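You operate a simulated robot arm through the tools that you are given. There is no shell and no other tool. Be economical: measure what you need, move in short steps, check, and stop when the job is done.

Carry out the task below with a simulated robot arm. There is one attempt and no reset: what you move stays moved.

## Task
Switch the charger off, swap the red pack for the yellow one, set 2 A and switch on again.
Fine: stand the red pack on the table; leave the rest as it is.

It is judged by the outcome, as a careful person would: the job done as asked, and still so three seconds after it is handed in. It fails if anything else is knocked over, pushed out of place, dropped, spilled or broken.

## Robot
A 7-joint arm with a two-finger parallel gripper, fixed in place. Base frame: the origin is at the foot of the arm, x ahead of it, y to its left, z up. Units: mm, degrees, N and s.
With the tool pointing down near the work surface it reaches from about 240 to 680 mm from the base axis. Its first joint turns from -66.0 to 66.0 degrees. Payload 2.4 kg.
The TCP is the grasp point between the finger pads, 30 mm short of the fingertips. In the tool frame z runs along the fingers and y along their closing line. Largest opening 94 mm; finger width 28, thickness 10; the body of the gripper, 50 by 96 mm, starts 55 mm behind the TCP.
Orientation is that of the tool frame in the base frame, as a unit quaternion [x, y, z, w]. With the fingers straight down and closing along the base's y, the tool's x points along the base's -x, its y along +y and its z along -z.

## Interface
- The arm moves only by the tool servo_tool. Its argument "deltas" is one flat list of numbers, 7 for each row, row after row: the shift along the tool's x, y, z in mm, then the turn, a rotation vector about the tool's x, y, z in degrees, then the opening, from 0 (shut) to 1 (fully open). In form: [tx, ty, tz, wx, wy, wz, fingers, tx, ty, tz, wx, wy, wz, fingers, ...]. A call has 1 to 10 rows; each row is the pose to reach, as a shift and turn from the pose commanded when the call began, along the tool's axes at that moment. Rows are played at 5 a second. More than 50 mm and 8.6 degrees between two rows, or a gripper value outside its range, and nothing of the call is played. Where a pose cannot be reached the arm comes as near as it can. A force on the tool above 40 N (or 10 N above the force at the start of the call, whichever is more), or a blocked arm, ends the call early, and 0.2 s more pass. Each finger travels about 153 mm/s and halts on what it meets, pressing with about 26 N; the grip force reading is that of the motor and also rises with nothing between the fingers. The clock runs only during rows and for 0.2 s after the last one: add rows that repeat a pose to give the fingers time. It gives the time, the measured TCP pose, the force on the tool (base axes), the opening and the grip force at its end, in the units of the frame above (readings bear some noise), and new pictures: "pictures" is both (left out), scene, wrist or none.
- Cameras (640 x 400 px; columns grow to the right, rows downward): "scene" is fixed at [19.1, 456.6, 1457.3]; the picture's right is [-0.90, -0.43, 0.00], its down [-0.20, 0.42, -0.89] and it looks along [0.38, -0.80, -0.47] (base axes); focal length 327 px, centre (320, 200). "wrist" rides on the gripper at [76, 14, -102] in the tool frame; the picture's right is [-0.18, 0.98, 0.00], its down [-0.75, -0.14, -0.64] and it looks along [-0.63, -0.12, 0.77] (tool axes); focal length 243 px, centre (320, 200). There is no depth. A picture from a camera that has moved, and an enlarged one, comes with that camera's place and axes in the base frame and with its lens.
- close_up(camera, box): a new picture of the part [left, top, right, bottom] of that camera's present view, enlarged. The clock stands still meanwhile.
- sign_off(): hands the job in; it is judged then, once.

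Work in short steps. Places have to be worked out from the pictures, the camera data and where the tool is seen: move nearer, look again, correct. Check each grasp and each placing, and mend what went wrong. You have 120 turns and 170 pictures in all, those below and enlarged ones among them. Open the gripper and draw the arm clear of the work before you hand the job in, unless the task says otherwise; then end with one line.

The tools are called after ">>>" as a command line: name --argument value ..., lists and objects as JSON in quotes. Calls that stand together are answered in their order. servo_tool: Moves the arm, as the interface text tells. Its arguments: {"type":"object","properties":{"deltas":{"type":"array"},"pictures":{"type":"string","enum":["both","scene","wrist","none"]}},"required":["deltas"]} The other tools are called the same way: close_up (camera, box) takes an enlarged picture of a part of a camera's view; sign_off () hands the job in.

At the start:

```text
t: 0.0
tool_pos: [429.0, 24.2, 1296.5]
ee_rot: [0.0, 1.0, -0.001, 0.0]
force: [0.8, 0.5, -0.2]
finger_gap: 93.9
grasp_force: 0.1
```

scene: 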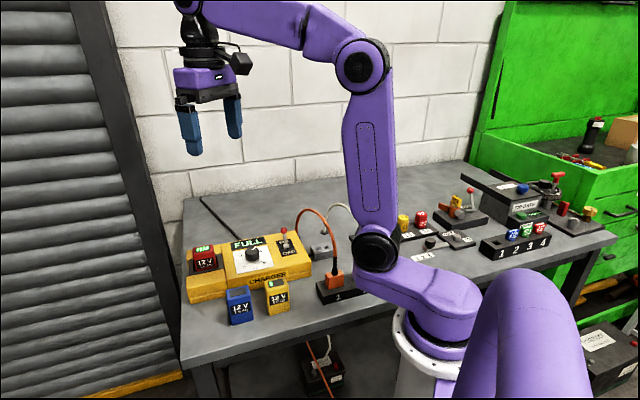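
wrist: 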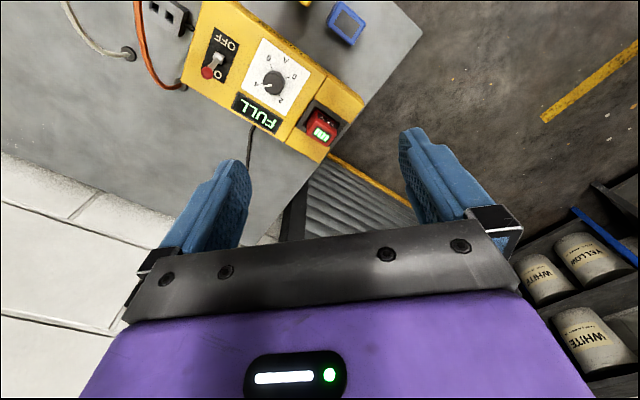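

I start with enlarged views of the charger from both cameras.

>>> close_up --camera "scene" --box '[170, 200, 370, 340]'

>>> close_up --camera "wrist" --box '[160, 0, 400, 160]'

```text
2.86 times, centred on (270, 270) of scene
camera zoom: at [19.1, 456.6, 1457.3], right [-0.9, -0.43, 0.0], down [-0.2, 0.42, -0.89], along [0.38, -0.8, -0.47], focal length 935 px, centre (463, 0)
```

zoom: 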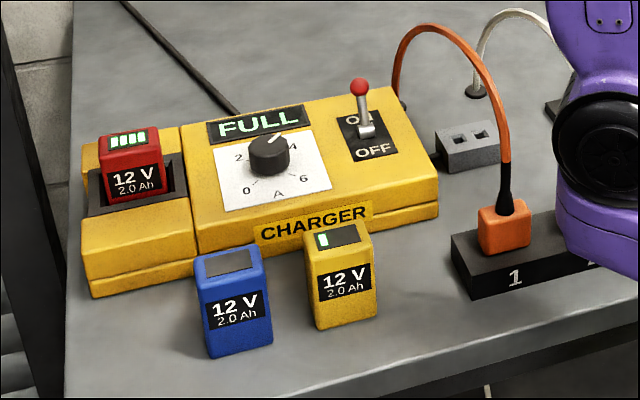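

```text
2.50 times, centred on (280, 80) of wrist
camera zoom: at [351.1, 40.0, 1398.7], right [0.18, 0.98, 0.0], down [0.75, -0.14, 0.64], along [0.63, -0.12, -0.77], focal length 606 px, centre (420, 500)
```

zoom: 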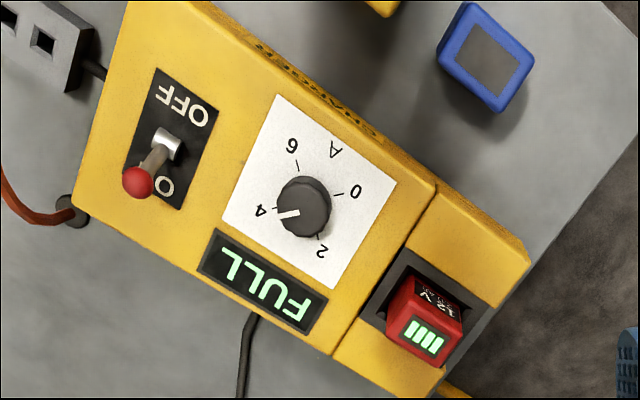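

Triangulating the two views gives rough places: knob (441,-53,968), switch ball (406,-143,993), red pack top (536,8,992), yellow (337,8) and blue (387,68). The charger's long axis is about 50° from x. I turn the tool -40° in yaw to line it up with the charger and come down for a closer look.

>>> servo_tool --deltas '[0, -17, 29, 0, 0, 8, 1, 0, -34, 58, 0, 0, 16, 1, 0, -51, 87, 0, 0, 24, 0.5, 0, -68, 116, 0, 0, 32, 0, 0, -84, 146, 0, 0, 40, 0, 0, -84, 146, 0, 0, 40, 0]'

```text
t: 1.4
tool_pos: [429.6, -58.4, 1149.0]
ee_rot: [0.343, 0.939, 0.0, -0.001]
force: [0.5, 1.0, -0.2]
finger_gap: 0.0
grasp_force: 26.6
camera wrist: at [379.0, 2.5, 1252.0], right [0.77, 0.63, 0.0], down [0.49, -0.59, 0.64], along [0.41, -0.5, -0.77], focal length 243 px, centre (320, 200)
```

scene: 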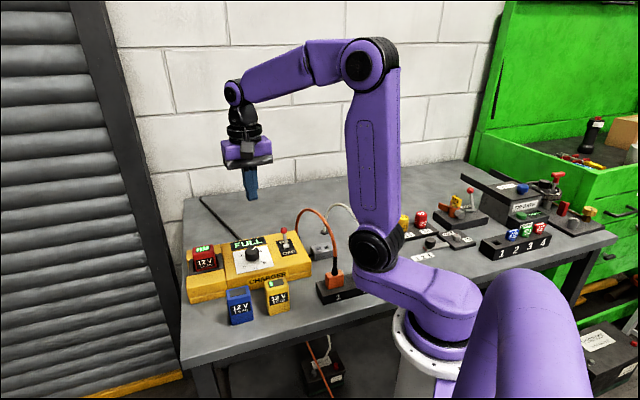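
wrist: 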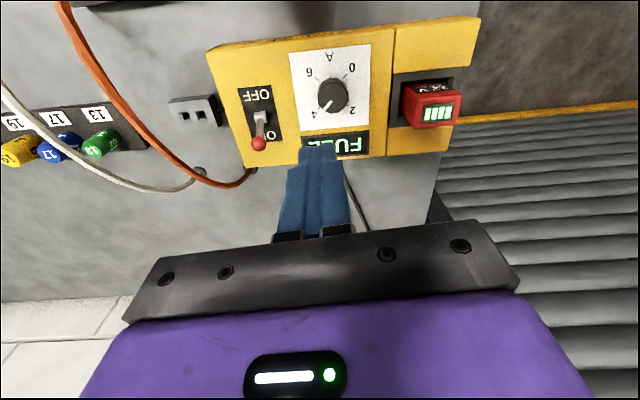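

The charger is nearly aligned with the tool now. I enlarge the wrist view to measure it.

>>> close_up --camera "wrist" --box '[200, 0, 480, 175]'

```text
2.29 times, centred on (340, 88) of wrist
camera zoom: at [379.0, 2.5, 1252.0], right [0.77, 0.63, 0.0], down [0.49, -0.59, 0.64], along [0.41, -0.5, -0.77], focal length 555 px, centre (274, 457)
```

zoom: 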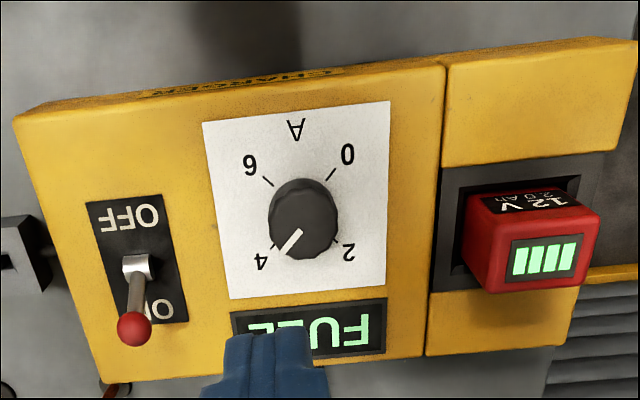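

The measured charger axis is 45°, so I add 5° of yaw. I then move behind the switch ball and lower the closed fingers there.

>>> servo_tool --deltas '[-26, -27, 0, 0, 0, 5, 0, -53, -55, 0, 0, 0, 5, 0, -79.4, -82.3, 0, 0, 0, 5, 0, -79.4, -82.3, 45, 0, 0, 5, 0, -79.4, -82.3, 90, 0, 0, 5, 0, -79.4, -82.3, 115, 0, 0, 5, 0, -79.4, -82.3, 141, 0, 0, 5, 0, -79.4, -82.3, 141, 0, 0, 5, 0]'

```text
t: 3.2
tool_pos: [433.6, -172.9, 1006.7]
ee_rot: [0.383, 0.924, 0.0, 0.0]
force: [1.0, 0.4, -0.2]
finger_gap: 0.0
grasp_force: 26.1
camera wrist: at [389.6, -107.8, 1108.7], right [0.83, 0.56, 0.0], down [0.43, -0.63, 0.64], along [0.36, -0.53, -0.77], focal length 243 px, centre (320, 200)
```

scene: 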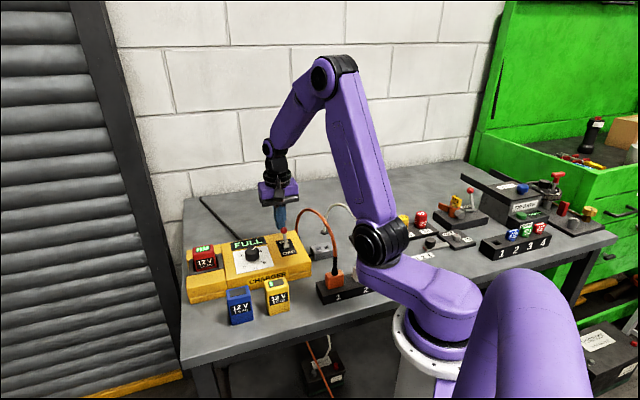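
wrist: 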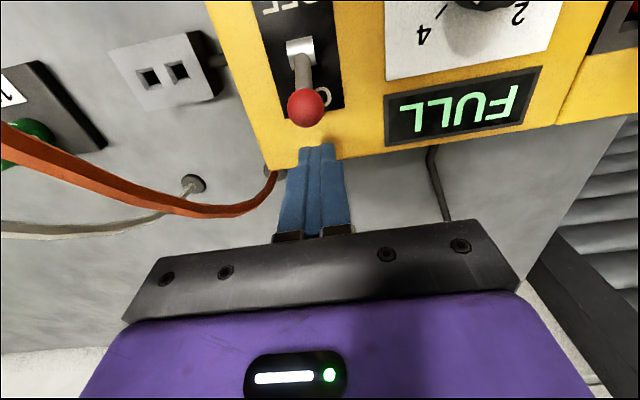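

The ball is about 39 mm straight ahead of the fingers along tool x and laterally in line. I push it 55 mm toward OFF in small rows, then back away.

>>> servo_tool --deltas '[12, 0, 0, 0, 0, 0, 0, 20, 0, 0, 0, 0, 0, 0, 28, 0, 0, 0, 0, 0, 0, 36, 0, 0, 0, 0, 0, 0, 44, 0, 0, 0, 0, 0, 0, 50, 0, 0, 0, 0, 0, 0, 54, 0, 0, 0, 0, 0, 0]'

```text
t: 4.8
tool_pos: [401.1, -139.0, 1009.3]
ee_rot: [0.383, 0.924, -0.001, 0.007]
force: [16.7, -21.2, 0.3]
finger_gap: 0.0
grasp_force: 26.2
camera wrist: at [355.0, -72.7, 1111.4], right [0.83, 0.56, 0.01], down [0.42, -0.63, 0.65], along [0.37, -0.54, -0.76], focal length 243 px, centre (320, 200)
```

scene: 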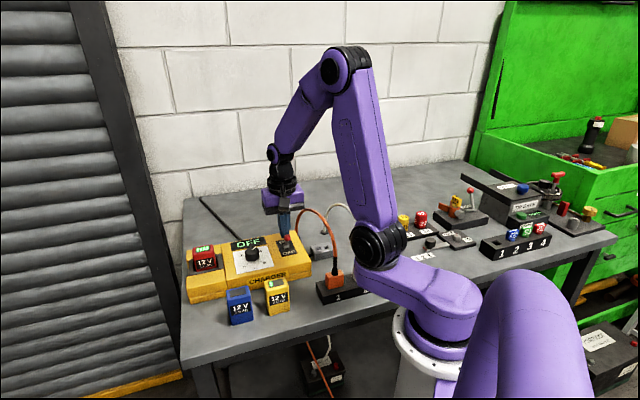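
wrist: 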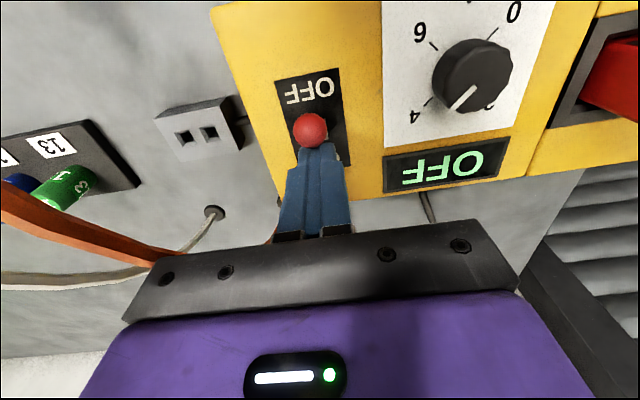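

The display reads OFF and the lever has swung over. I back away, lift and go above the red pack with the fingers open.

>>> servo_tool --deltas '[-20, 0, 0, 0, 0, 0, 0, -20, 0, -40, 0, 0, 0, 0, -20, 0, -85, 0, 0, 0, 0, -15, 40, -122, 0, 0, 0, 0, -10, 85, -122, 0, 0, 0, 0.5, -5, 130, -122, 0, 0, 0, 1, 3, 175, -122, 0, 0, 0, 1, 3, 197, -122, 0, 0, 0, 1, 3, 197, -122, 0, 0, 0, 1]'

>>> close_up --camera "scene" --box '[170, 200, 370, 340]'

```text
refused: row 4 steps farther than a row can; nothing moved
```

```text
2.86 times, centred on (270, 270) of scene
camera zoom: at [19.6, 455.9, 1457.5], right [-0.9, -0.43, 0.0], down [-0.2, 0.42, -0.88], along [0.38, -0.8, -0.47], focal length 935 px, centre (463, 0)
```

zoom: 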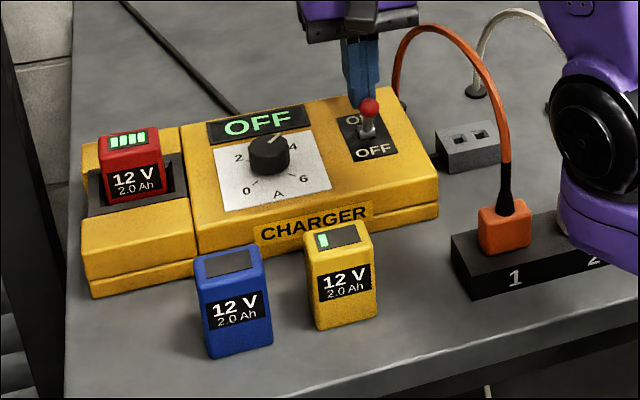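

One row was too long and nothing moved. I resend the move with smaller steps.

>>> servo_tool --deltas '[-20, 0, 0, 0, 0, 0, 0, -20, 0, -40, 0, 0, 0, 0, -20, 0, -85, 0, 0, 0, 0, -18, 30, -115, 0, 0, 0, 0, -14, 75, -122, 0, 0, 0, 0.5, -9, 115, -122, 0, 0, 0, 1, -3, 160, -122, 0, 0, 0, 1, 3, 197, -122, 0, 0, 0, 1, 3, 197, -122, 0, 0, 0, 1]'

>>> close_up --camera "scene" --box '[170, 200, 370, 340]'

>>> close_up --camera "wrist" --box '[200, 0, 440, 160]'

```text
t: 6.8
tool_pos: [540.0, 4.8, 1135.6]
ee_rot: [0.382, 0.924, -0.001, 0.001]
force: [-0.2, 0.6, 0.3]
finger_gap: 93.8
grasp_force: 0.2
camera wrist: at [494.9, 70.6, 1237.2], right [0.83, 0.56, 0.0], down [0.43, -0.63, 0.64], along [0.36, -0.53, -0.77], focal length 243 px, centre (320, 200)
```

scene: 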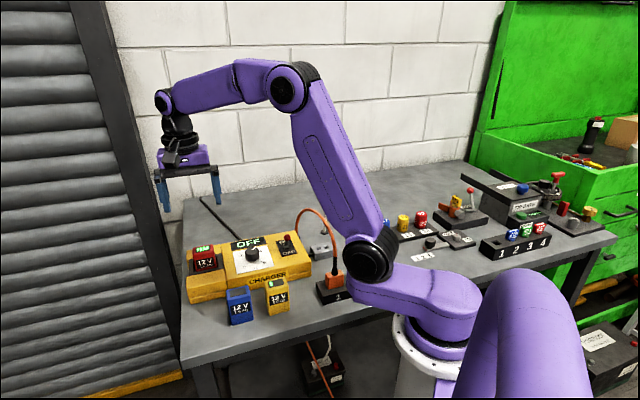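
wrist: 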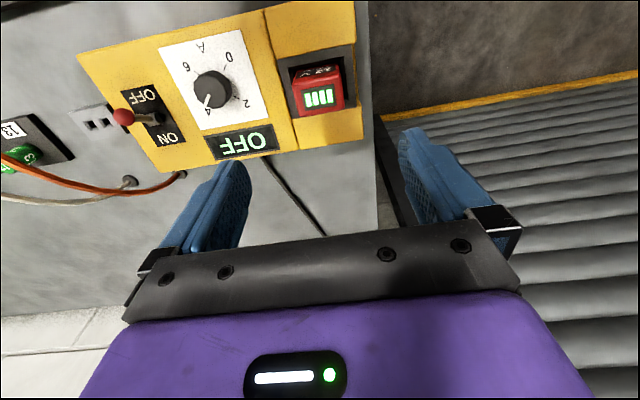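

```text
2.86 times, centred on (270, 270) of scene
camera zoom: at [19.1, 456.6, 1457.3], right [-0.9, -0.43, 0.0], down [-0.2, 0.42, -0.89], along [0.38, -0.8, -0.47], focal length 935 px, centre (463, 0)
```

zoom: 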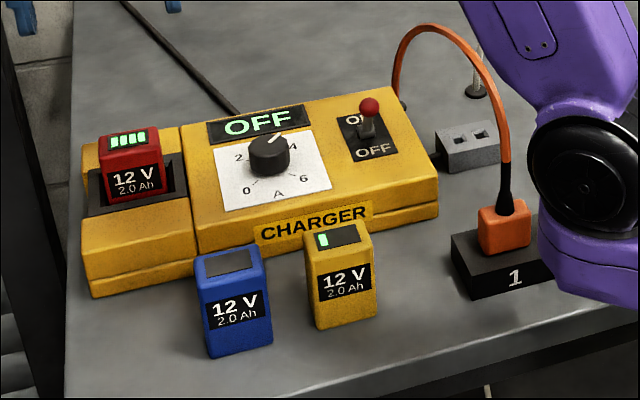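

```text
2.50 times, centred on (320, 80) of wrist
camera zoom: at [494.9, 70.6, 1237.2], right [0.83, 0.56, 0.0], down [0.43, -0.63, 0.64], along [0.36, -0.53, -0.77], focal length 606 px, centre (320, 500)
```

zoom: 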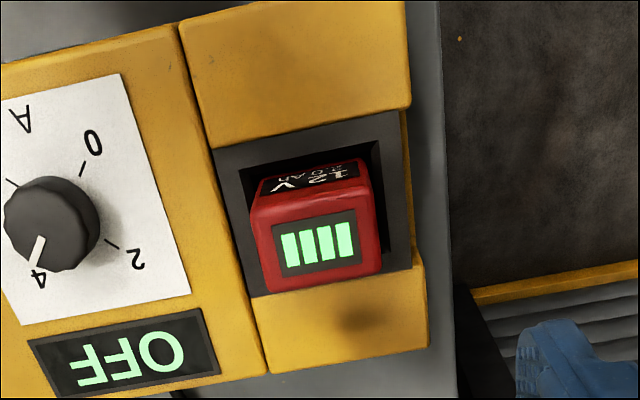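

The charger reads OFF and the lever stays over. The red pack top is centred near (535,8.5), 46 × 32 mm, and the dock top is near z 953. I centre over it and come down part way.

>>> servo_tool --deltas '[6, -1, 40, 0, 0, 0, 0.75, 6, -1, 80, 0, 0, 0, 0.75, 6, -1, 80, 0, 0, 0, 0.75]'

>>> close_up --camera "scene" --box '[150, 180, 270, 310]'

```text
t: 7.6
tool_pos: [534.3, 8.0, 1052.4]
ee_rot: [0.383, 0.924, 0.001, 0.0]
force: [-0.6, 0.4, -0.4]
finger_gap: 70.6
grasp_force: 0.0
camera wrist: at [488.8, 73.3, 1154.2], right [0.83, 0.56, 0.0], down [0.43, -0.63, 0.64], along [0.36, -0.53, -0.77], focal length 243 px, centre (320, 200)
```

scene: 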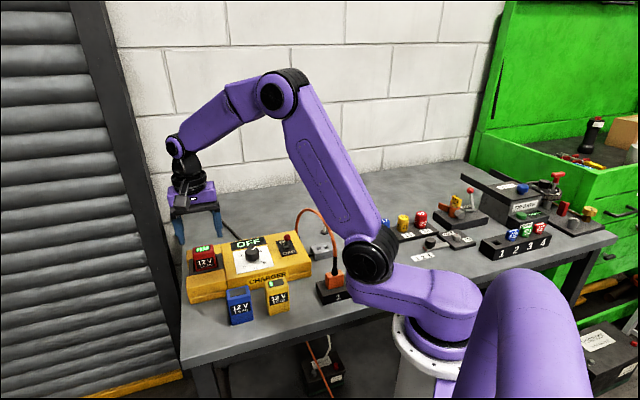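
wrist: 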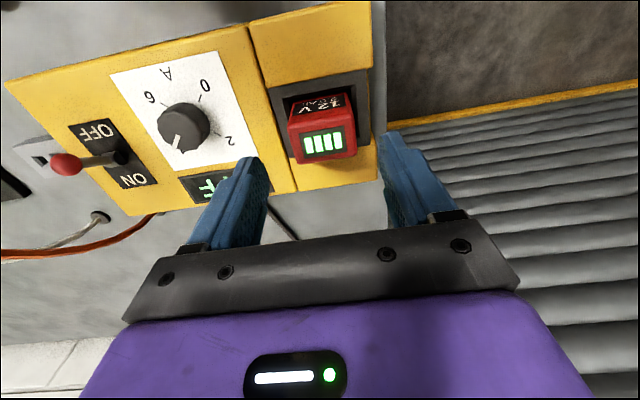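

```text
3.08 times, centred on (210, 245) of scene
camera zoom: at [19.1, 456.6, 1457.3], right [-0.9, -0.43, 0.0], down [-0.2, 0.42, -0.89], along [0.38, -0.8, -0.47], focal length 1007 px, centre (658, 62)
```

zoom: 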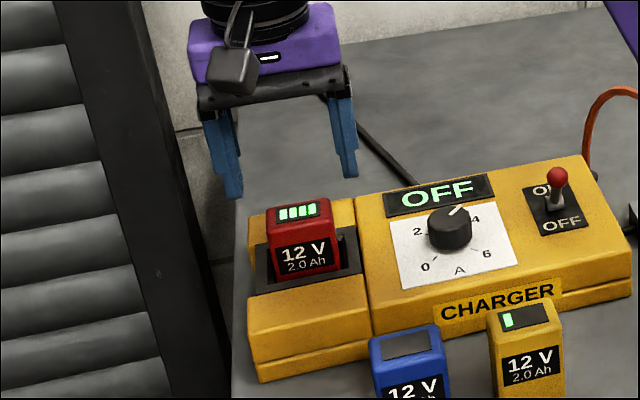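

The tool reads (534.3,8.0), centred over the pack. I descend to z≈990, which puts the tips above the dock top, and close.

>>> servo_tool --deltas '[0, 0, 35, 0, 0, 0, 0.75, 0, 0, 62, 0, 0, 0, 0.75, 0, 0, 62, 0, 0, 0, 0.75]'

>>> close_up --camera "scene" --box '[150, 180, 270, 310]'

```text
t: 8.4
tool_pos: [530.9, 9.5, 992.0]
ee_rot: [0.383, 0.924, 0.0, 0.0]
force: [0.1, -0.3, -1.8]
finger_gap: 70.6
grasp_force: 0.1
camera wrist: at [486.4, 74.6, 1093.9], right [0.83, 0.56, 0.0], down [0.43, -0.63, 0.64], along [0.36, -0.53, -0.77], focal length 243 px, centre (320, 200)
```

scene: 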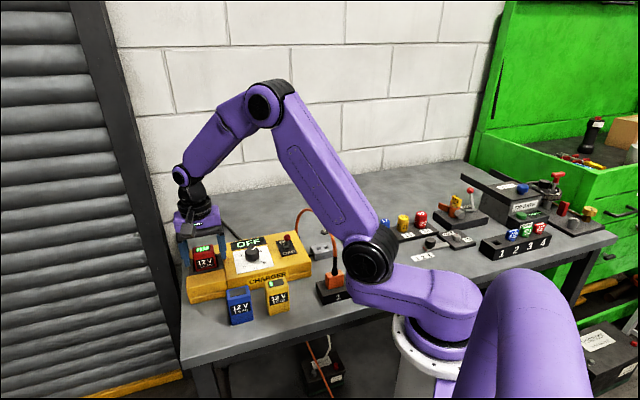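
wrist: 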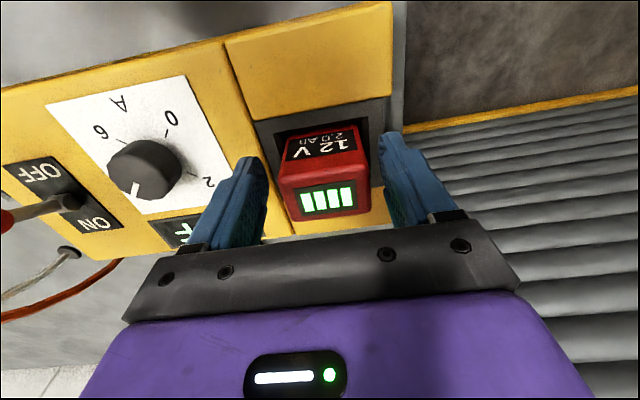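

```text
3.08 times, centred on (210, 245) of scene
camera zoom: at [19.1, 456.6, 1457.3], right [-0.9, -0.43, 0.0], down [-0.2, 0.42, -0.89], along [0.38, -0.8, -0.47], focal length 1007 px, centre (658, 62)
```

zoom: 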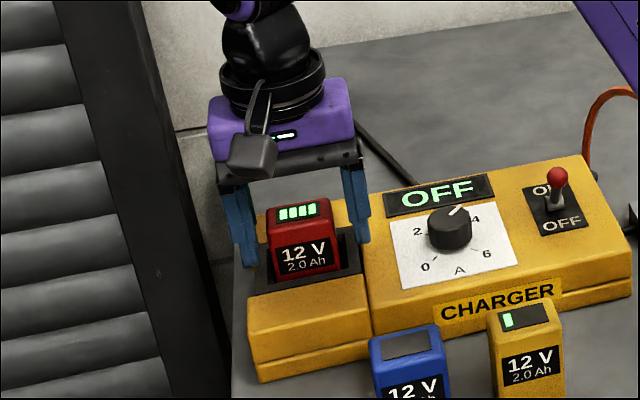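

The fingers straddle the pack with roughly even gaps. I shift slightly back (-4 tool x, +1 y) and close.

>>> servo_tool --deltas '[-4, 1, 0, 0, 0, 0, 0.7, -4, 1, 0, 0, 0, 0, 0.55, -4, 1, 0, 0, 0, 0, 0.4, -4, 1, 0, 0, 0, 0, 0.4]' --pictures "wrist"

```text
t: 9.4
tool_pos: [534.6, 8.3, 989.9]
ee_rot: [0.383, 0.924, 0.0, 0.0]
force: [0.8, 2.5, 0.2]
finger_gap: 52.4
grasp_force: 25.9
camera wrist: at [489.0, 73.1, 1092.8], right [0.82, 0.57, 0.0], down [0.43, -0.63, 0.64], along [0.36, -0.53, -0.77], focal length 243 px, centre (320, 200)
```

wrist: 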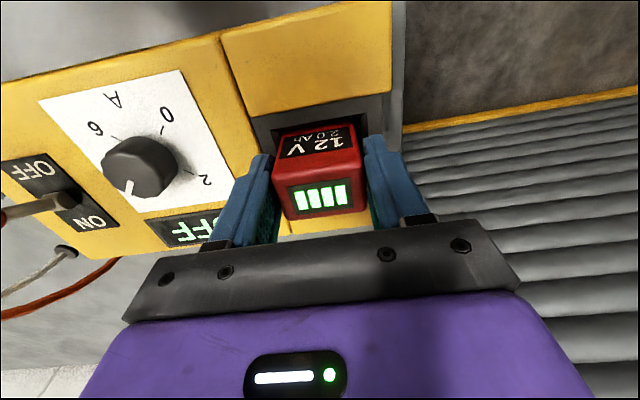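

The grip holds at 52 mm. I lift straight up slowly.

>>> servo_tool --deltas '[0, 0, -8, 0, 0, 0, 0.4, 0, 0, -18, 0, 0, 0, 0.4, 0, 0, -30, 0, 0, 0, 0.4, 0, 0, -50, 0, 0, 0, 0.4, 0, 0, -80, 0, 0, 0, 0.4, 0, 0, -80, 0, 0, 0, 0.4]'

>>> close_up --camera "scene" --box '[150, 180, 290, 330]'

```text
t: 10.8
tool_pos: [530.6, 9.1, 1070.3]
ee_rot: [0.383, 0.924, 0.0, -0.001]
force: [-0.5, -0.2, -1.0]
finger_gap: 52.3
grasp_force: 26.4
camera wrist: at [486.5, 74.5, 1172.1], right [0.83, 0.56, 0.0], down [0.43, -0.63, 0.64], along [0.36, -0.53, -0.77], focal length 243 px, centre (320, 200)
```

scene: 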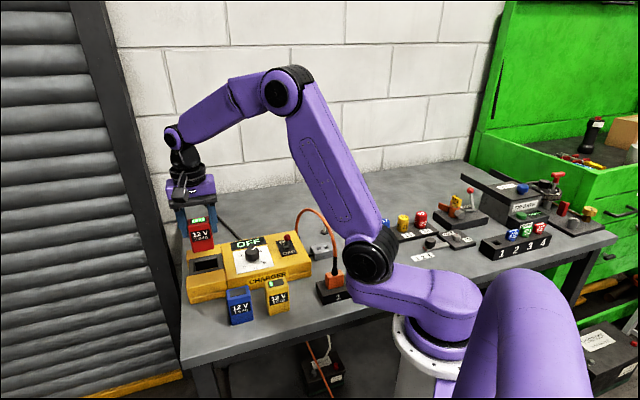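
wrist: 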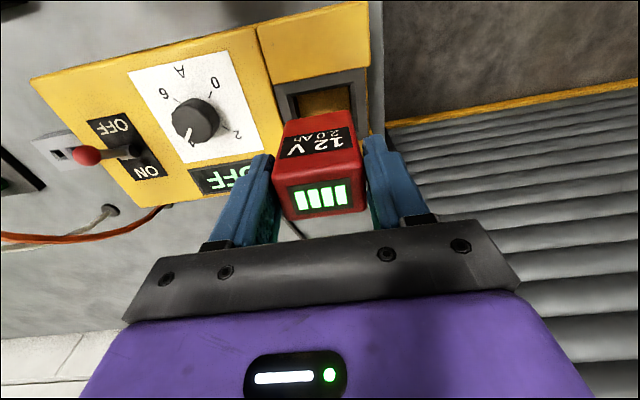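

```text
2.67 times, centred on (220, 255) of scene
camera zoom: at [19.2, 456.6, 1457.3], right [-0.9, -0.43, 0.0], down [-0.2, 0.42, -0.89], along [0.38, -0.8, -0.47], focal length 872 px, centre (587, 53)
```

zoom: 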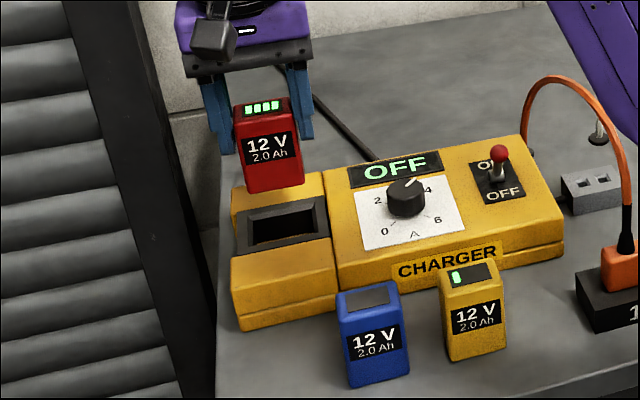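

The red pack is out cleanly, with its bottom about 66 mm below the TCP. I carry it to free table left of the blue pack, about (412,143), staying high, and look before placing.

>>> servo_tool --deltas '[40, 2, -10, 0, 0, 0, 0.4, 80, 4, -10, 0, 0, 0, 0.4, 120, 6, -10, 0, 0, 0, 0.4, 155, 8, -10, 0, 0, 0, 0.4, 181, 9, -10, 0, 0, 0, 0.4, 181, 9, 30, 0, 0, 0, 0.4, 181, 9, 30, 0, 0, 0, 0.4]'

>>> close_up --camera "scene" --box '[160, 200, 340, 380]'

```text
t: 12.4
tool_pos: [411.7, 143.3, 1036.4]
ee_rot: [0.383, 0.924, 0.0, 0.001]
force: [-0.3, 0.0, -1.7]
finger_gap: 52.5
grasp_force: 26.1
camera wrist: at [366.4, 208.6, 1139.8], right [0.83, 0.56, 0.0], down [0.43, -0.63, 0.64], along [0.36, -0.53, -0.77], focal length 243 px, centre (320, 200)
```

scene: 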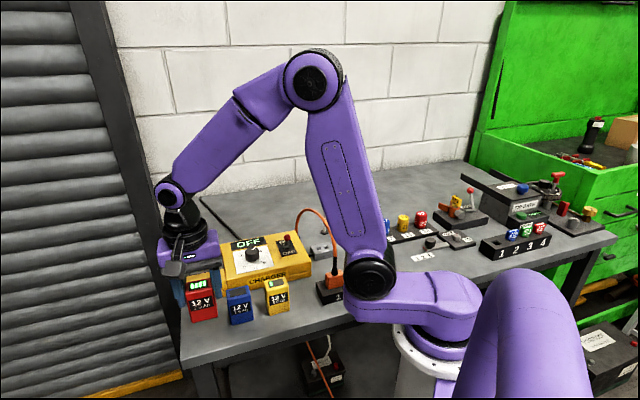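
wrist: 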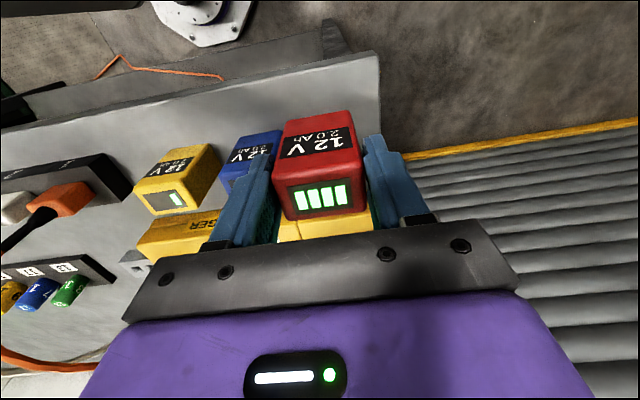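

```text
2.22 times, centred on (250, 290) of scene
camera zoom: at [19.1, 456.6, 1457.3], right [-0.9, -0.43, 0.0], down [-0.2, 0.42, -0.89], along [0.38, -0.8, -0.47], focal length 727 px, centre (476, 0)
```

zoom: 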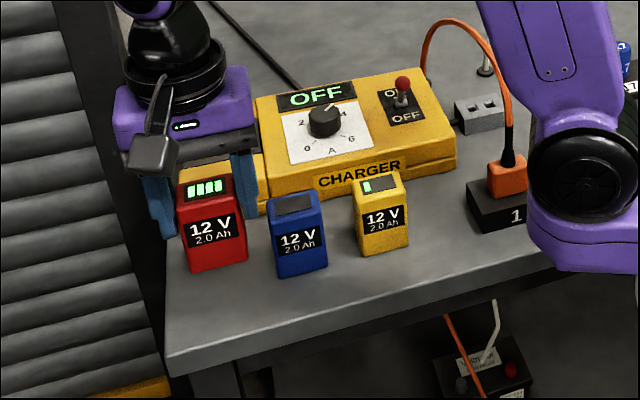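

The table corner is near (435,205), so I shift the spot to about (424,141), about 22–26 mm inside the edges and clear of blue. I then lower to just above the table.

>>> servo_tool --deltas '[-10, 7.6, 0, 0, 0, 0, 0.4, -10, 7.6, 35, 0, 0, 0, 0.4, -10, 7.6, 55, 0, 0, 0, 0.4, -10, 7.6, 64, 0, 0, 0, 0.4, -10, 7.6, 64, 0, 0, 0, 0.4]'

>>> close_up --camera "scene" --box '[170, 240, 300, 370]'

```text
t: 13.6
tool_pos: [424.0, 140.9, 974.1]
ee_rot: [0.383, 0.924, 0.0, 0.0]
force: [0.0, -0.4, -1.7]
finger_gap: 52.3
grasp_force: 25.6
camera wrist: at [379.5, 205.4, 1077.2], right [0.83, 0.56, 0.0], down [0.43, -0.63, 0.64], along [0.36, -0.53, -0.77], focal length 243 px, centre (320, 200)
```

scene: 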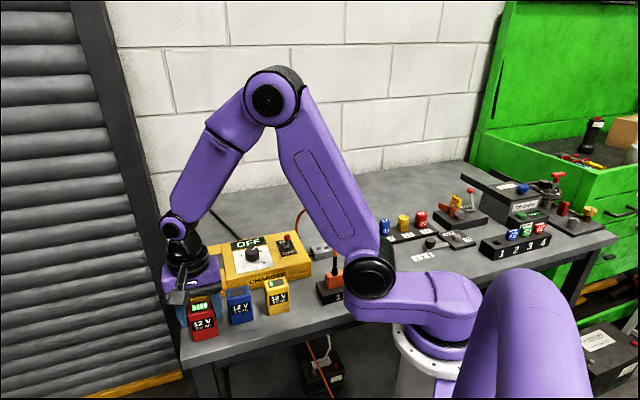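
wrist: 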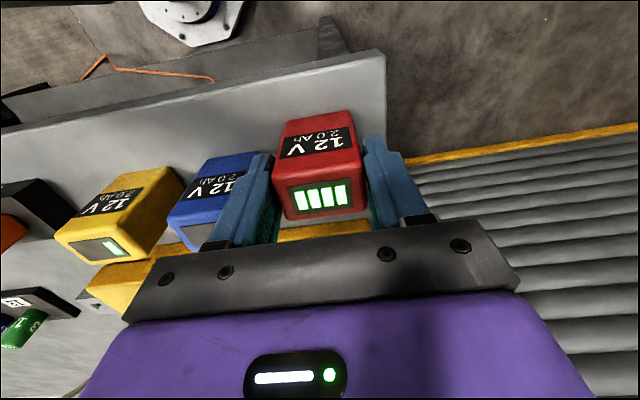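

```text
3.08 times, centred on (235, 305) of scene
camera zoom: at [19.2, 456.6, 1457.3], right [-0.9, -0.43, 0.0], down [-0.2, 0.42, -0.89], along [0.38, -0.8, -0.47], focal length 1007 px, centre (582, -123)
```

zoom: 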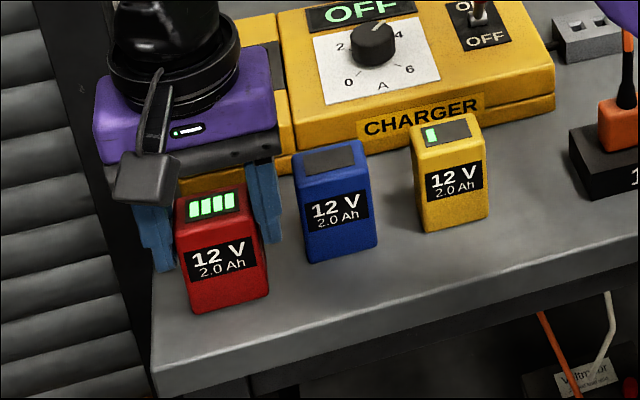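

The pack is just over the table, within the edges. I creep down until the force shows contact.

>>> servo_tool --deltas '[0, 0, 2, 0, 0, 0, 0.4, 0, 0, 4, 0, 0, 0, 0.4, 0, 0, 5, 0, 0, 0, 0.4, 0, 0, 5, 0, 0, 0, 0.4]' --pictures "none"

```text
t: 14.6
tool_pos: [423.8, 141.4, 969.7]
ee_rot: [0.383, 0.924, 0.001, 0.0]
force: [-0.7, -1.0, 8.7]
finger_gap: 52.2
grasp_force: 26.2
```

Upward force (8.7 N) shows contact. I open slightly and let it stand.

>>> servo_tool --deltas '[0, 0, 0, 0, 0, 0, 0.6, 0, 0, 0, 0, 0, 0, 0.64, 0, 0, 0, 0, 0, 0, 0.64]' --pictures "wrist"

>>> close_up --camera "scene" --box '[170, 240, 300, 370]'

```text
t: 15.4
tool_pos: [424.1, 140.8, 970.9]
ee_rot: [0.383, 0.924, 0.0, 0.0]
force: [0.5, 0.1, -0.3]
finger_gap: 60.2
grasp_force: 0.1
camera wrist: at [379.2, 205.8, 1072.3], right [0.83, 0.56, 0.0], down [0.43, -0.63, 0.64], along [0.36, -0.53, -0.77], focal length 243 px, centre (320, 200)
```

wrist: 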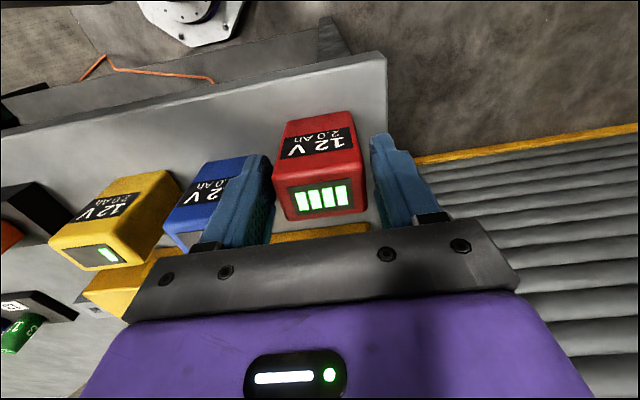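

```text
3.08 times, centred on (235, 305) of scene
camera zoom: at [19.1, 456.6, 1457.3], right [-0.9, -0.43, 0.0], down [-0.2, 0.42, -0.89], along [0.38, -0.8, -0.47], focal length 1007 px, centre (582, -123)
```

zoom: 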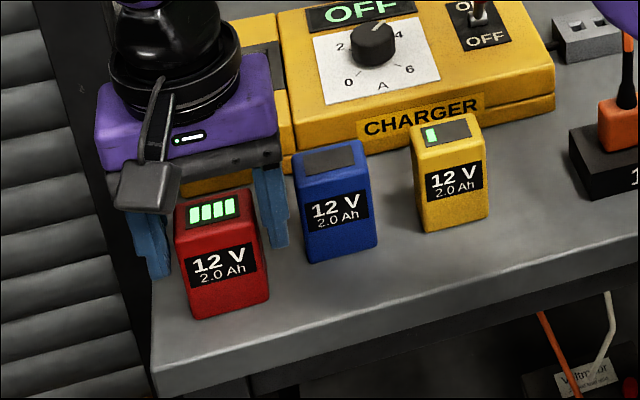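

Red stands upright. I lift straight up, then move over yellow to see its orientation.

>>> servo_tool --deltas '[0, 0, -45, 0, 0, 0, 0.64, 0, 0, -90, 0, 0, 0, 0.64, 0, 0, -125, 0, 0, 0, 0.64, -8, -40, -125, 0, 0, 0, 0.64, -16, -80, -125, 0, 0, 0, 0.64, -24, -120, -125, 0, 0, 0, 0.64, -32, -155, -115, 0, 0, 0, 0.64, -32, -155, -115, 0, 0, 0, 0.64]'

>>> close_up --camera "wrist" --box '[200, 40, 460, 220]'

>>> close_up --camera "scene" --box '[160, 220, 320, 370]'

```text
t: 17.2
tool_pos: [337.6, 9.1, 1083.6]
ee_rot: [0.383, 0.924, 0.0, 0.0]
force: [0.6, -1.0, -0.2]
finger_gap: 60.1
grasp_force: 0.0
camera wrist: at [292.4, 74.0, 1185.2], right [0.82, 0.57, 0.0], down [0.43, -0.63, 0.64], along [0.36, -0.53, -0.77], focal length 243 px, centre (320, 200)
```

scene: 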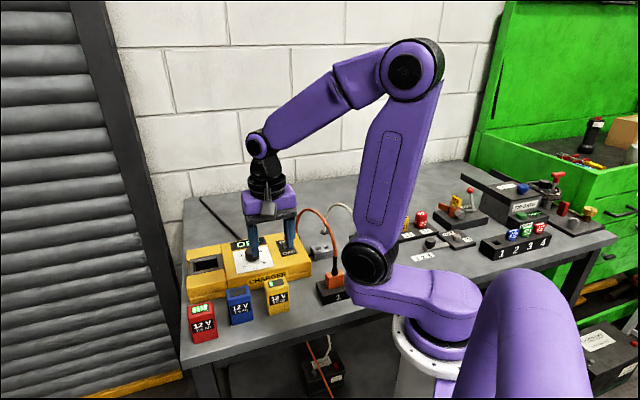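
wrist: 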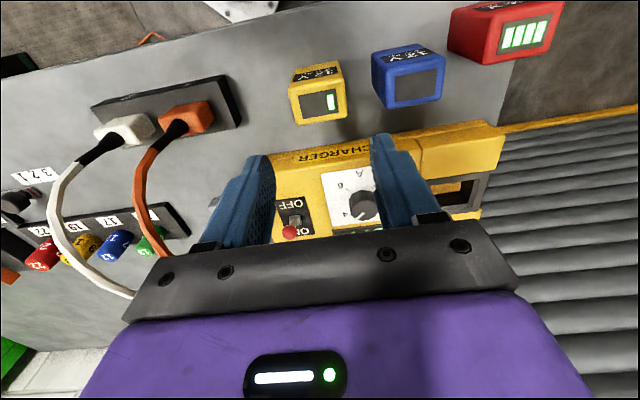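

```text
2.22 times, centred on (330, 130) of wrist
camera zoom: at [292.4, 74.0, 1185.2], right [0.82, 0.57, 0.0], down [0.43, -0.63, 0.64], along [0.36, -0.53, -0.77], focal length 539 px, centre (298, 356)
```

zoom: 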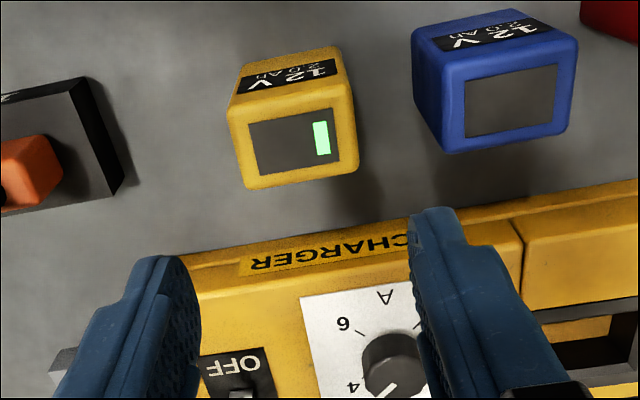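

```text
2.67 times, centred on (240, 295) of scene
camera zoom: at [19.1, 456.6, 1457.3], right [-0.9, -0.43, 0.0], down [-0.2, 0.42, -0.89], along [0.38, -0.8, -0.47], focal length 872 px, centre (533, -53)
```

zoom: 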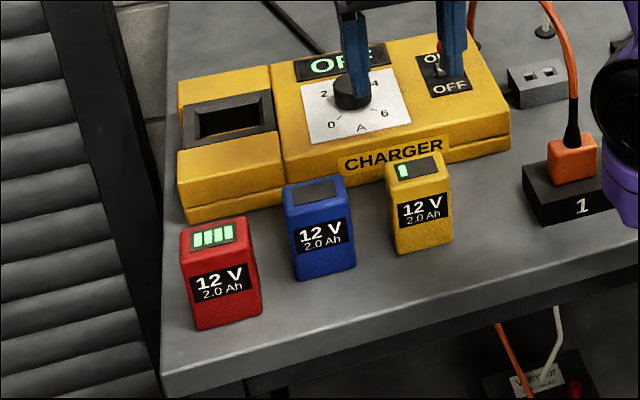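

Yellow's top is centred near (331,16) and aligned with the tool within a degree or two. I shift 9 mm and go down part way, then check.

>>> servo_tool --deltas '[9.5, 0, 20, 0, 0, 0, 0.66, 9.5, 0, 50, 0, 0, 0, 0.66, 9.5, 0, 72, 0, 0, 0, 0.66, 9.5, 0, 72, 0, 0, 0, 0.66]'

>>> close_up --camera "wrist" --box '[200, 60, 460, 240]'

```text
t: 18.2
tool_pos: [332.0, 15.3, 1014.7]
ee_rot: [0.383, 0.924, 0.0, 0.0]
force: [-0.5, -0.9, -1.1]
finger_gap: 62.0
grasp_force: 0.0
camera wrist: at [286.6, 80.7, 1116.3], right [0.83, 0.56, 0.0], down [0.43, -0.63, 0.64], along [0.36, -0.53, -0.77], focal length 243 px, centre (320, 200)
```

scene: 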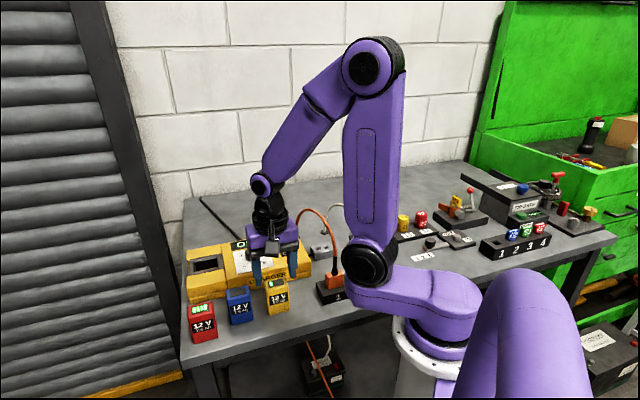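
wrist: 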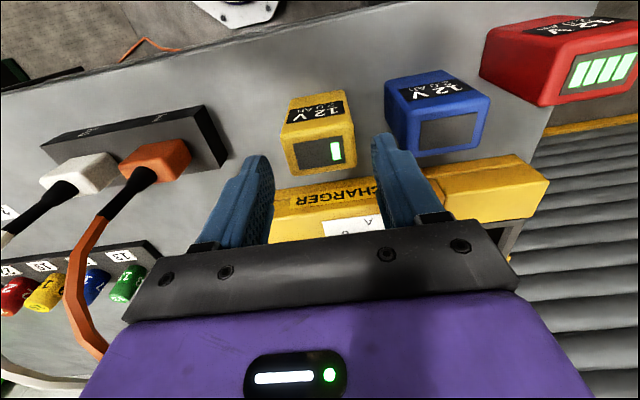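

```text
2.22 times, centred on (330, 150) of wrist
camera zoom: at [286.6, 80.7, 1116.3], right [0.83, 0.56, 0.0], down [0.43, -0.63, 0.64], along [0.36, -0.53, -0.77], focal length 539 px, centre (298, 311)
```

zoom: 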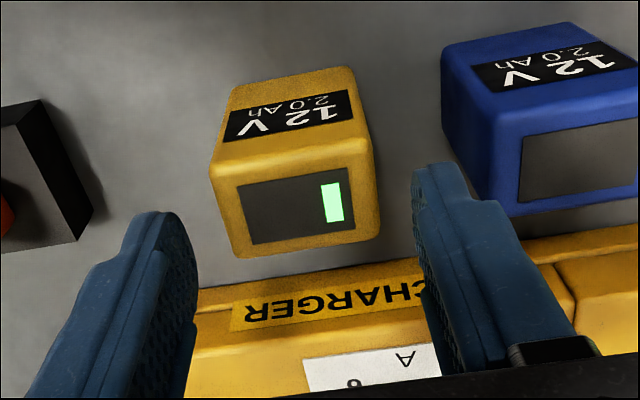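

It's centred to within about 1 mm, with clearance to blue. I descend to z≈970 and check.

>>> servo_tool --deltas '[0, -1, 20, 0, 0, 0, 0.66, 0, -1, 44, 0, 0, 0, 0.66, 0, -1, 44, 0, 0, 0, 0.66]' --pictures "wrist"

>>> close_up --camera "scene" --box '[180, 230, 320, 350]'

```text
t: 19.0
tool_pos: [330.5, 14.3, 969.1]
ee_rot: [0.383, 0.924, 0.001, 0.0]
force: [0.1, -0.4, 0.2]
finger_gap: 62.1
grasp_force: 0.0
camera wrist: at [285.6, 79.4, 1072.0], right [0.82, 0.57, 0.0], down [0.43, -0.63, 0.64], along [0.36, -0.53, -0.77], focal length 243 px, centre (320, 200)
```

wrist: 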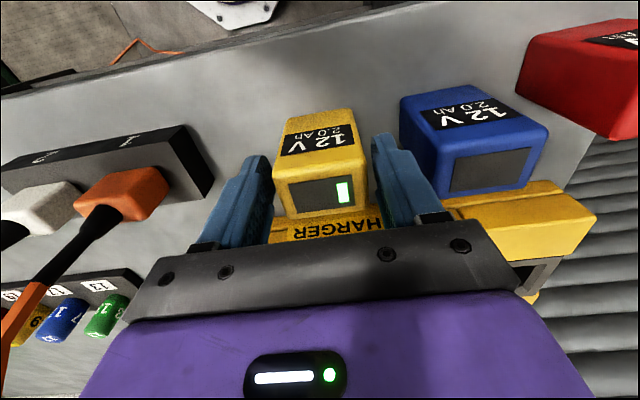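

```text
3.33 times, centred on (250, 290) of scene
camera zoom: at [19.1, 456.6, 1457.3], right [-0.9, -0.43, 0.0], down [-0.2, 0.42, -0.89], along [0.38, -0.8, -0.47], focal length 1090 px, centre (553, -100)
```

zoom: 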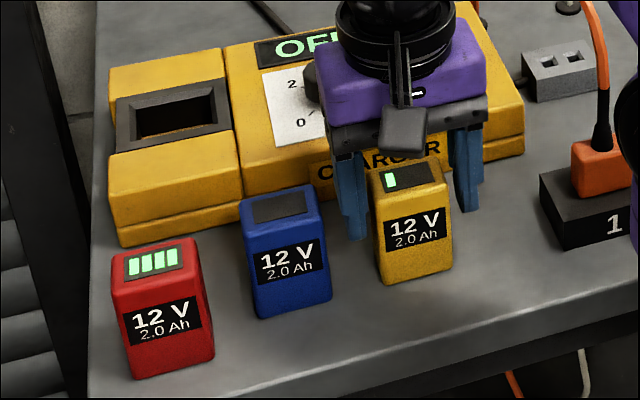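

The fingers straddle yellow. I close on it.

>>> servo_tool --deltas '[0, 0, 0, 0, 0, 0, 0.55, 0, 0, 0, 0, 0, 0, 0.4, 0, 0, 0, 0, 0, 0, 0.4]' --pictures "wrist"

```text
t: 19.8
tool_pos: [331.2, 14.5, 969.8]
ee_rot: [0.384, 0.923, -0.001, 0.0]
force: [0.0, -0.6, 0.1]
finger_gap: 52.2
grasp_force: 26.2
camera wrist: at [285.6, 79.4, 1072.2], right [0.83, 0.56, 0.0], down [0.43, -0.63, 0.64], along [0.36, -0.53, -0.77], focal length 243 px, centre (320, 200)
```

wrist: 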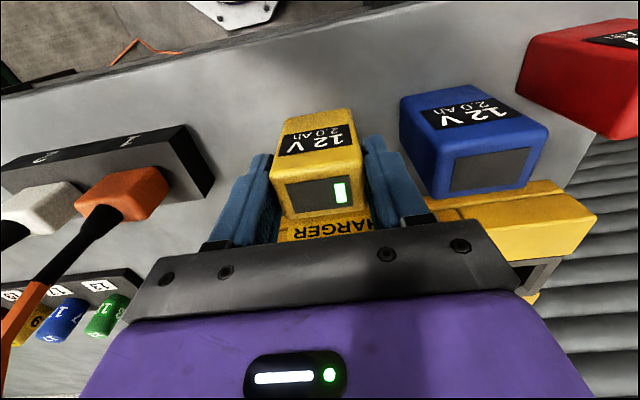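

Held at 52 mm. I tracked my commanded shifts, so returning to the red pack's grip pose is (-148.5, 139.4, -20) in the tool frame. Yellow sits about 2 mm further along +x in the grip. I lift, carry it over the dock and hover.

>>> servo_tool --deltas '[0, 0, -40, 0, 0, 0, 0.4, 0, 0, -85, 0, 0, 0, 0.4, 0, 0, -130, 0, 0, 0, 0.4, -34, 32, -130, 0, 0, 0, 0.4, -68, 64, -130, 0, 0, 0, 0.4, -102, 96, -130, 0, 0, 0, 0.4, -136, 127, -130, 0, 0, 0, 0.4, -150, 139.4, -120, 0, 0, 0, 0.4, -150, 139.4, -85, 0, 0, 0, 0.4, -150, 139.4, -85, 0, 0, 0, 0.4]'

>>> close_up --camera "scene" --box '[160, 200, 280, 320]'

>>> close_up --camera "wrist" --box '[220, 40, 420, 240]'

```text
t: 22.0
tool_pos: [533.5, 9.1, 1054.2]
ee_rot: [0.383, 0.924, 0.0, 0.0]
force: [0.2, -0.7, -2.2]
finger_gap: 52.3
grasp_force: 26.1
camera wrist: at [489.0, 75.1, 1157.2], right [0.83, 0.56, 0.0], down [0.43, -0.63, 0.64], along [0.36, -0.53, -0.77], focal length 243 px, centre (320, 200)
```

scene: 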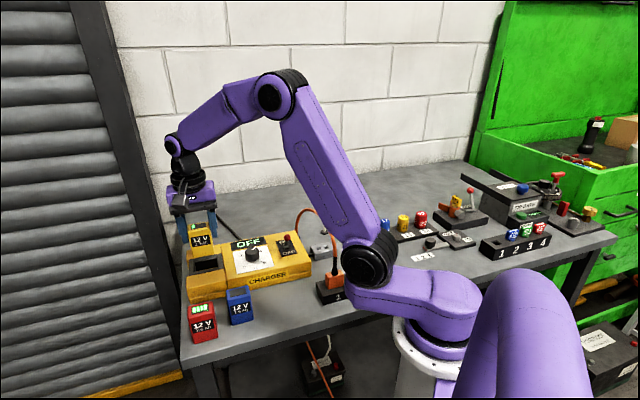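
wrist: 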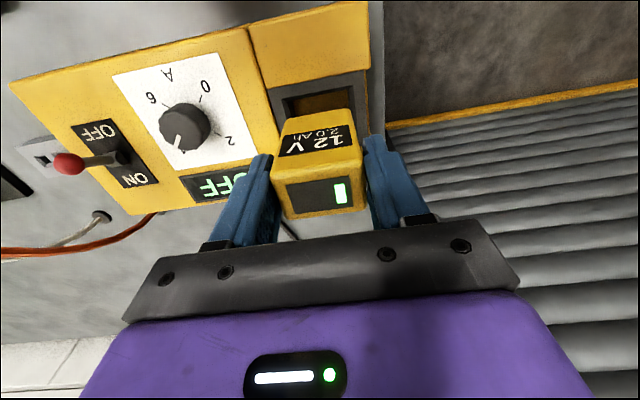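

```text
3.33 times, centred on (220, 260) of scene
camera zoom: at [19.2, 456.6, 1457.3], right [-0.9, -0.43, 0.0], down [-0.2, 0.42, -0.89], along [0.38, -0.8, -0.47], focal length 1090 px, centre (653, 0)
```

zoom: 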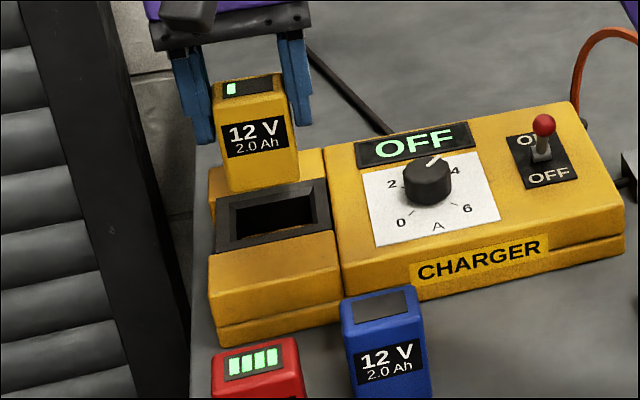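

```text
2.00 times, centred on (320, 140) of wrist
camera zoom: at [489.0, 75.1, 1157.2], right [0.83, 0.56, 0.0], down [0.43, -0.63, 0.64], along [0.36, -0.53, -0.77], focal length 485 px, centre (320, 320)
```

zoom: 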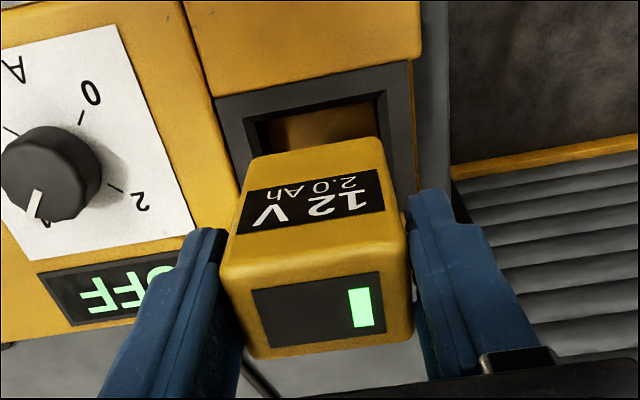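

The yellow pack hovers over the pocket, in line with it. I lower slowly with the force monitored, stopping part way in.

>>> servo_tool --deltas '[0, 0, 15, 0, 0, 0, 0.4, 0, 0, 28, 0, 0, 0, 0.4, 0, 0, 34, 0, 0, 0, 0.4, 0, 0, 40, 0, 0, 0, 0.4, 0, 0, 40, 0, 0, 0, 0.4]'

>>> close_up --camera "scene" --box '[160, 200, 280, 320]'

```text
t: 23.2
tool_pos: [534.1, 9.3, 1014.5]
ee_rot: [0.383, 0.924, 0.0, 0.0]
force: [0.0, -0.2, -2.4]
finger_gap: 52.0
grasp_force: 26.3
camera wrist: at [489.9, 74.0, 1117.0], right [0.83, 0.56, 0.0], down [0.43, -0.63, 0.64], along [0.36, -0.53, -0.77], focal length 243 px, centre (320, 200)
```

scene: 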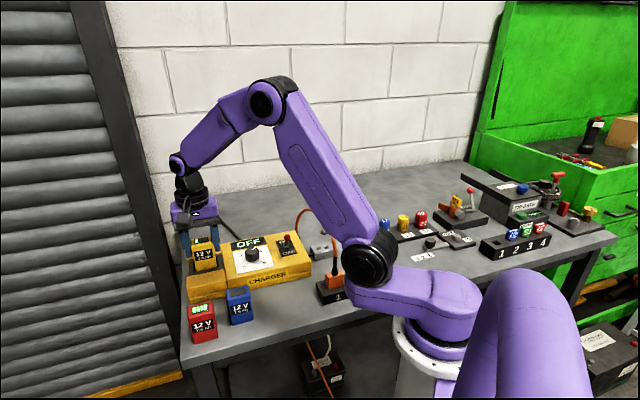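
wrist: 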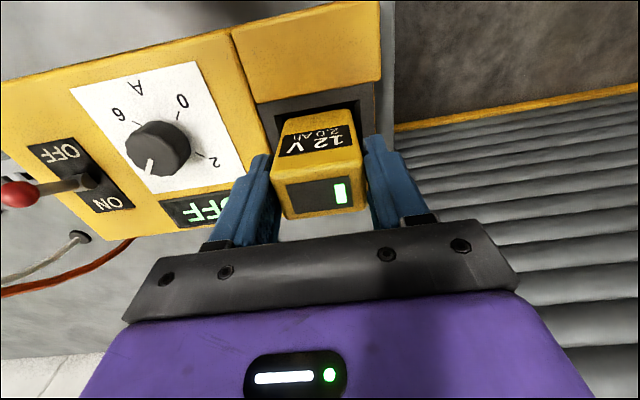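

```text
3.33 times, centred on (220, 260) of scene
camera zoom: at [19.2, 456.6, 1457.3], right [-0.9, -0.43, 0.0], down [-0.2, 0.42, -0.89], along [0.38, -0.8, -0.47], focal length 1090 px, centre (653, 0)
```

zoom: 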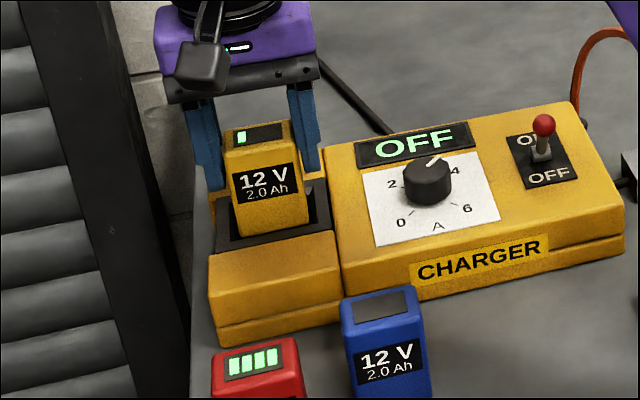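

The pack has entered the pocket freely. I lower the rest of the way to its seat in small steps.

>>> servo_tool --deltas '[0, 0, 8, 0, 0, 0, 0.4, 0, 0, 14, 0, 0, 0, 0.4, 0, 0, 19, 0, 0, 0, 0.4, 0, 0, 23, 0, 0, 0, 0.4, 0, 0, 25, 0, 0, 0, 0.4, 0, 0, 25, 0, 0, 0, 0.4]' --pictures "wrist"

>>> close_up --camera "scene" --box '[160, 200, 280, 320]'

```text
t: 24.6
tool_pos: [535.2, 6.1, 989.8]
ee_rot: [0.382, 0.924, 0.0, 0.0]
force: [0.9, -0.3, 1.4]
finger_gap: 52.3
grasp_force: 25.7
camera wrist: at [490.2, 71.7, 1091.9], right [0.83, 0.56, 0.0], down [0.43, -0.63, 0.64], along [0.36, -0.53, -0.77], focal length 243 px, centre (320, 200)
```

wrist: 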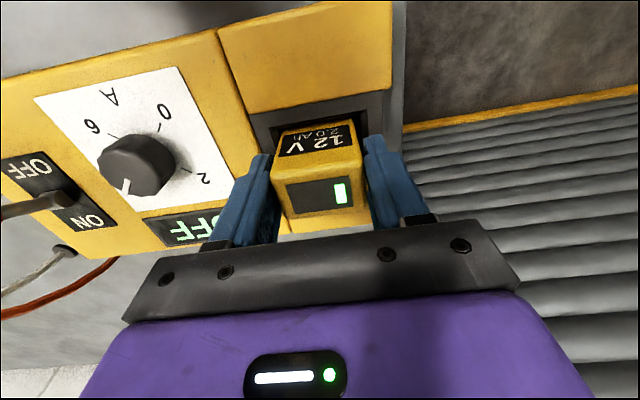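

```text
3.33 times, centred on (220, 260) of scene
camera zoom: at [19.1, 456.5, 1457.3], right [-0.9, -0.43, 0.0], down [-0.2, 0.42, -0.89], along [0.38, -0.8, -0.47], focal length 1090 px, centre (653, 0)
```

zoom: 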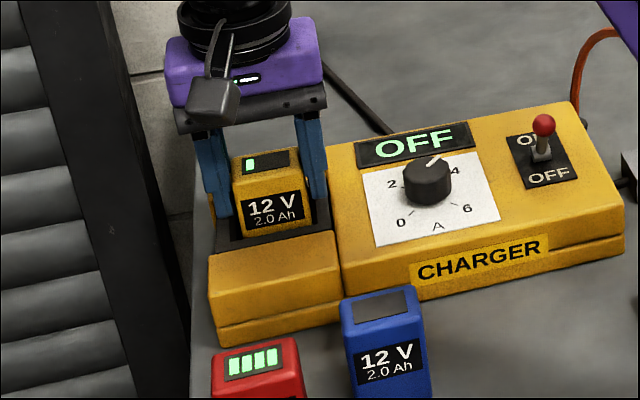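

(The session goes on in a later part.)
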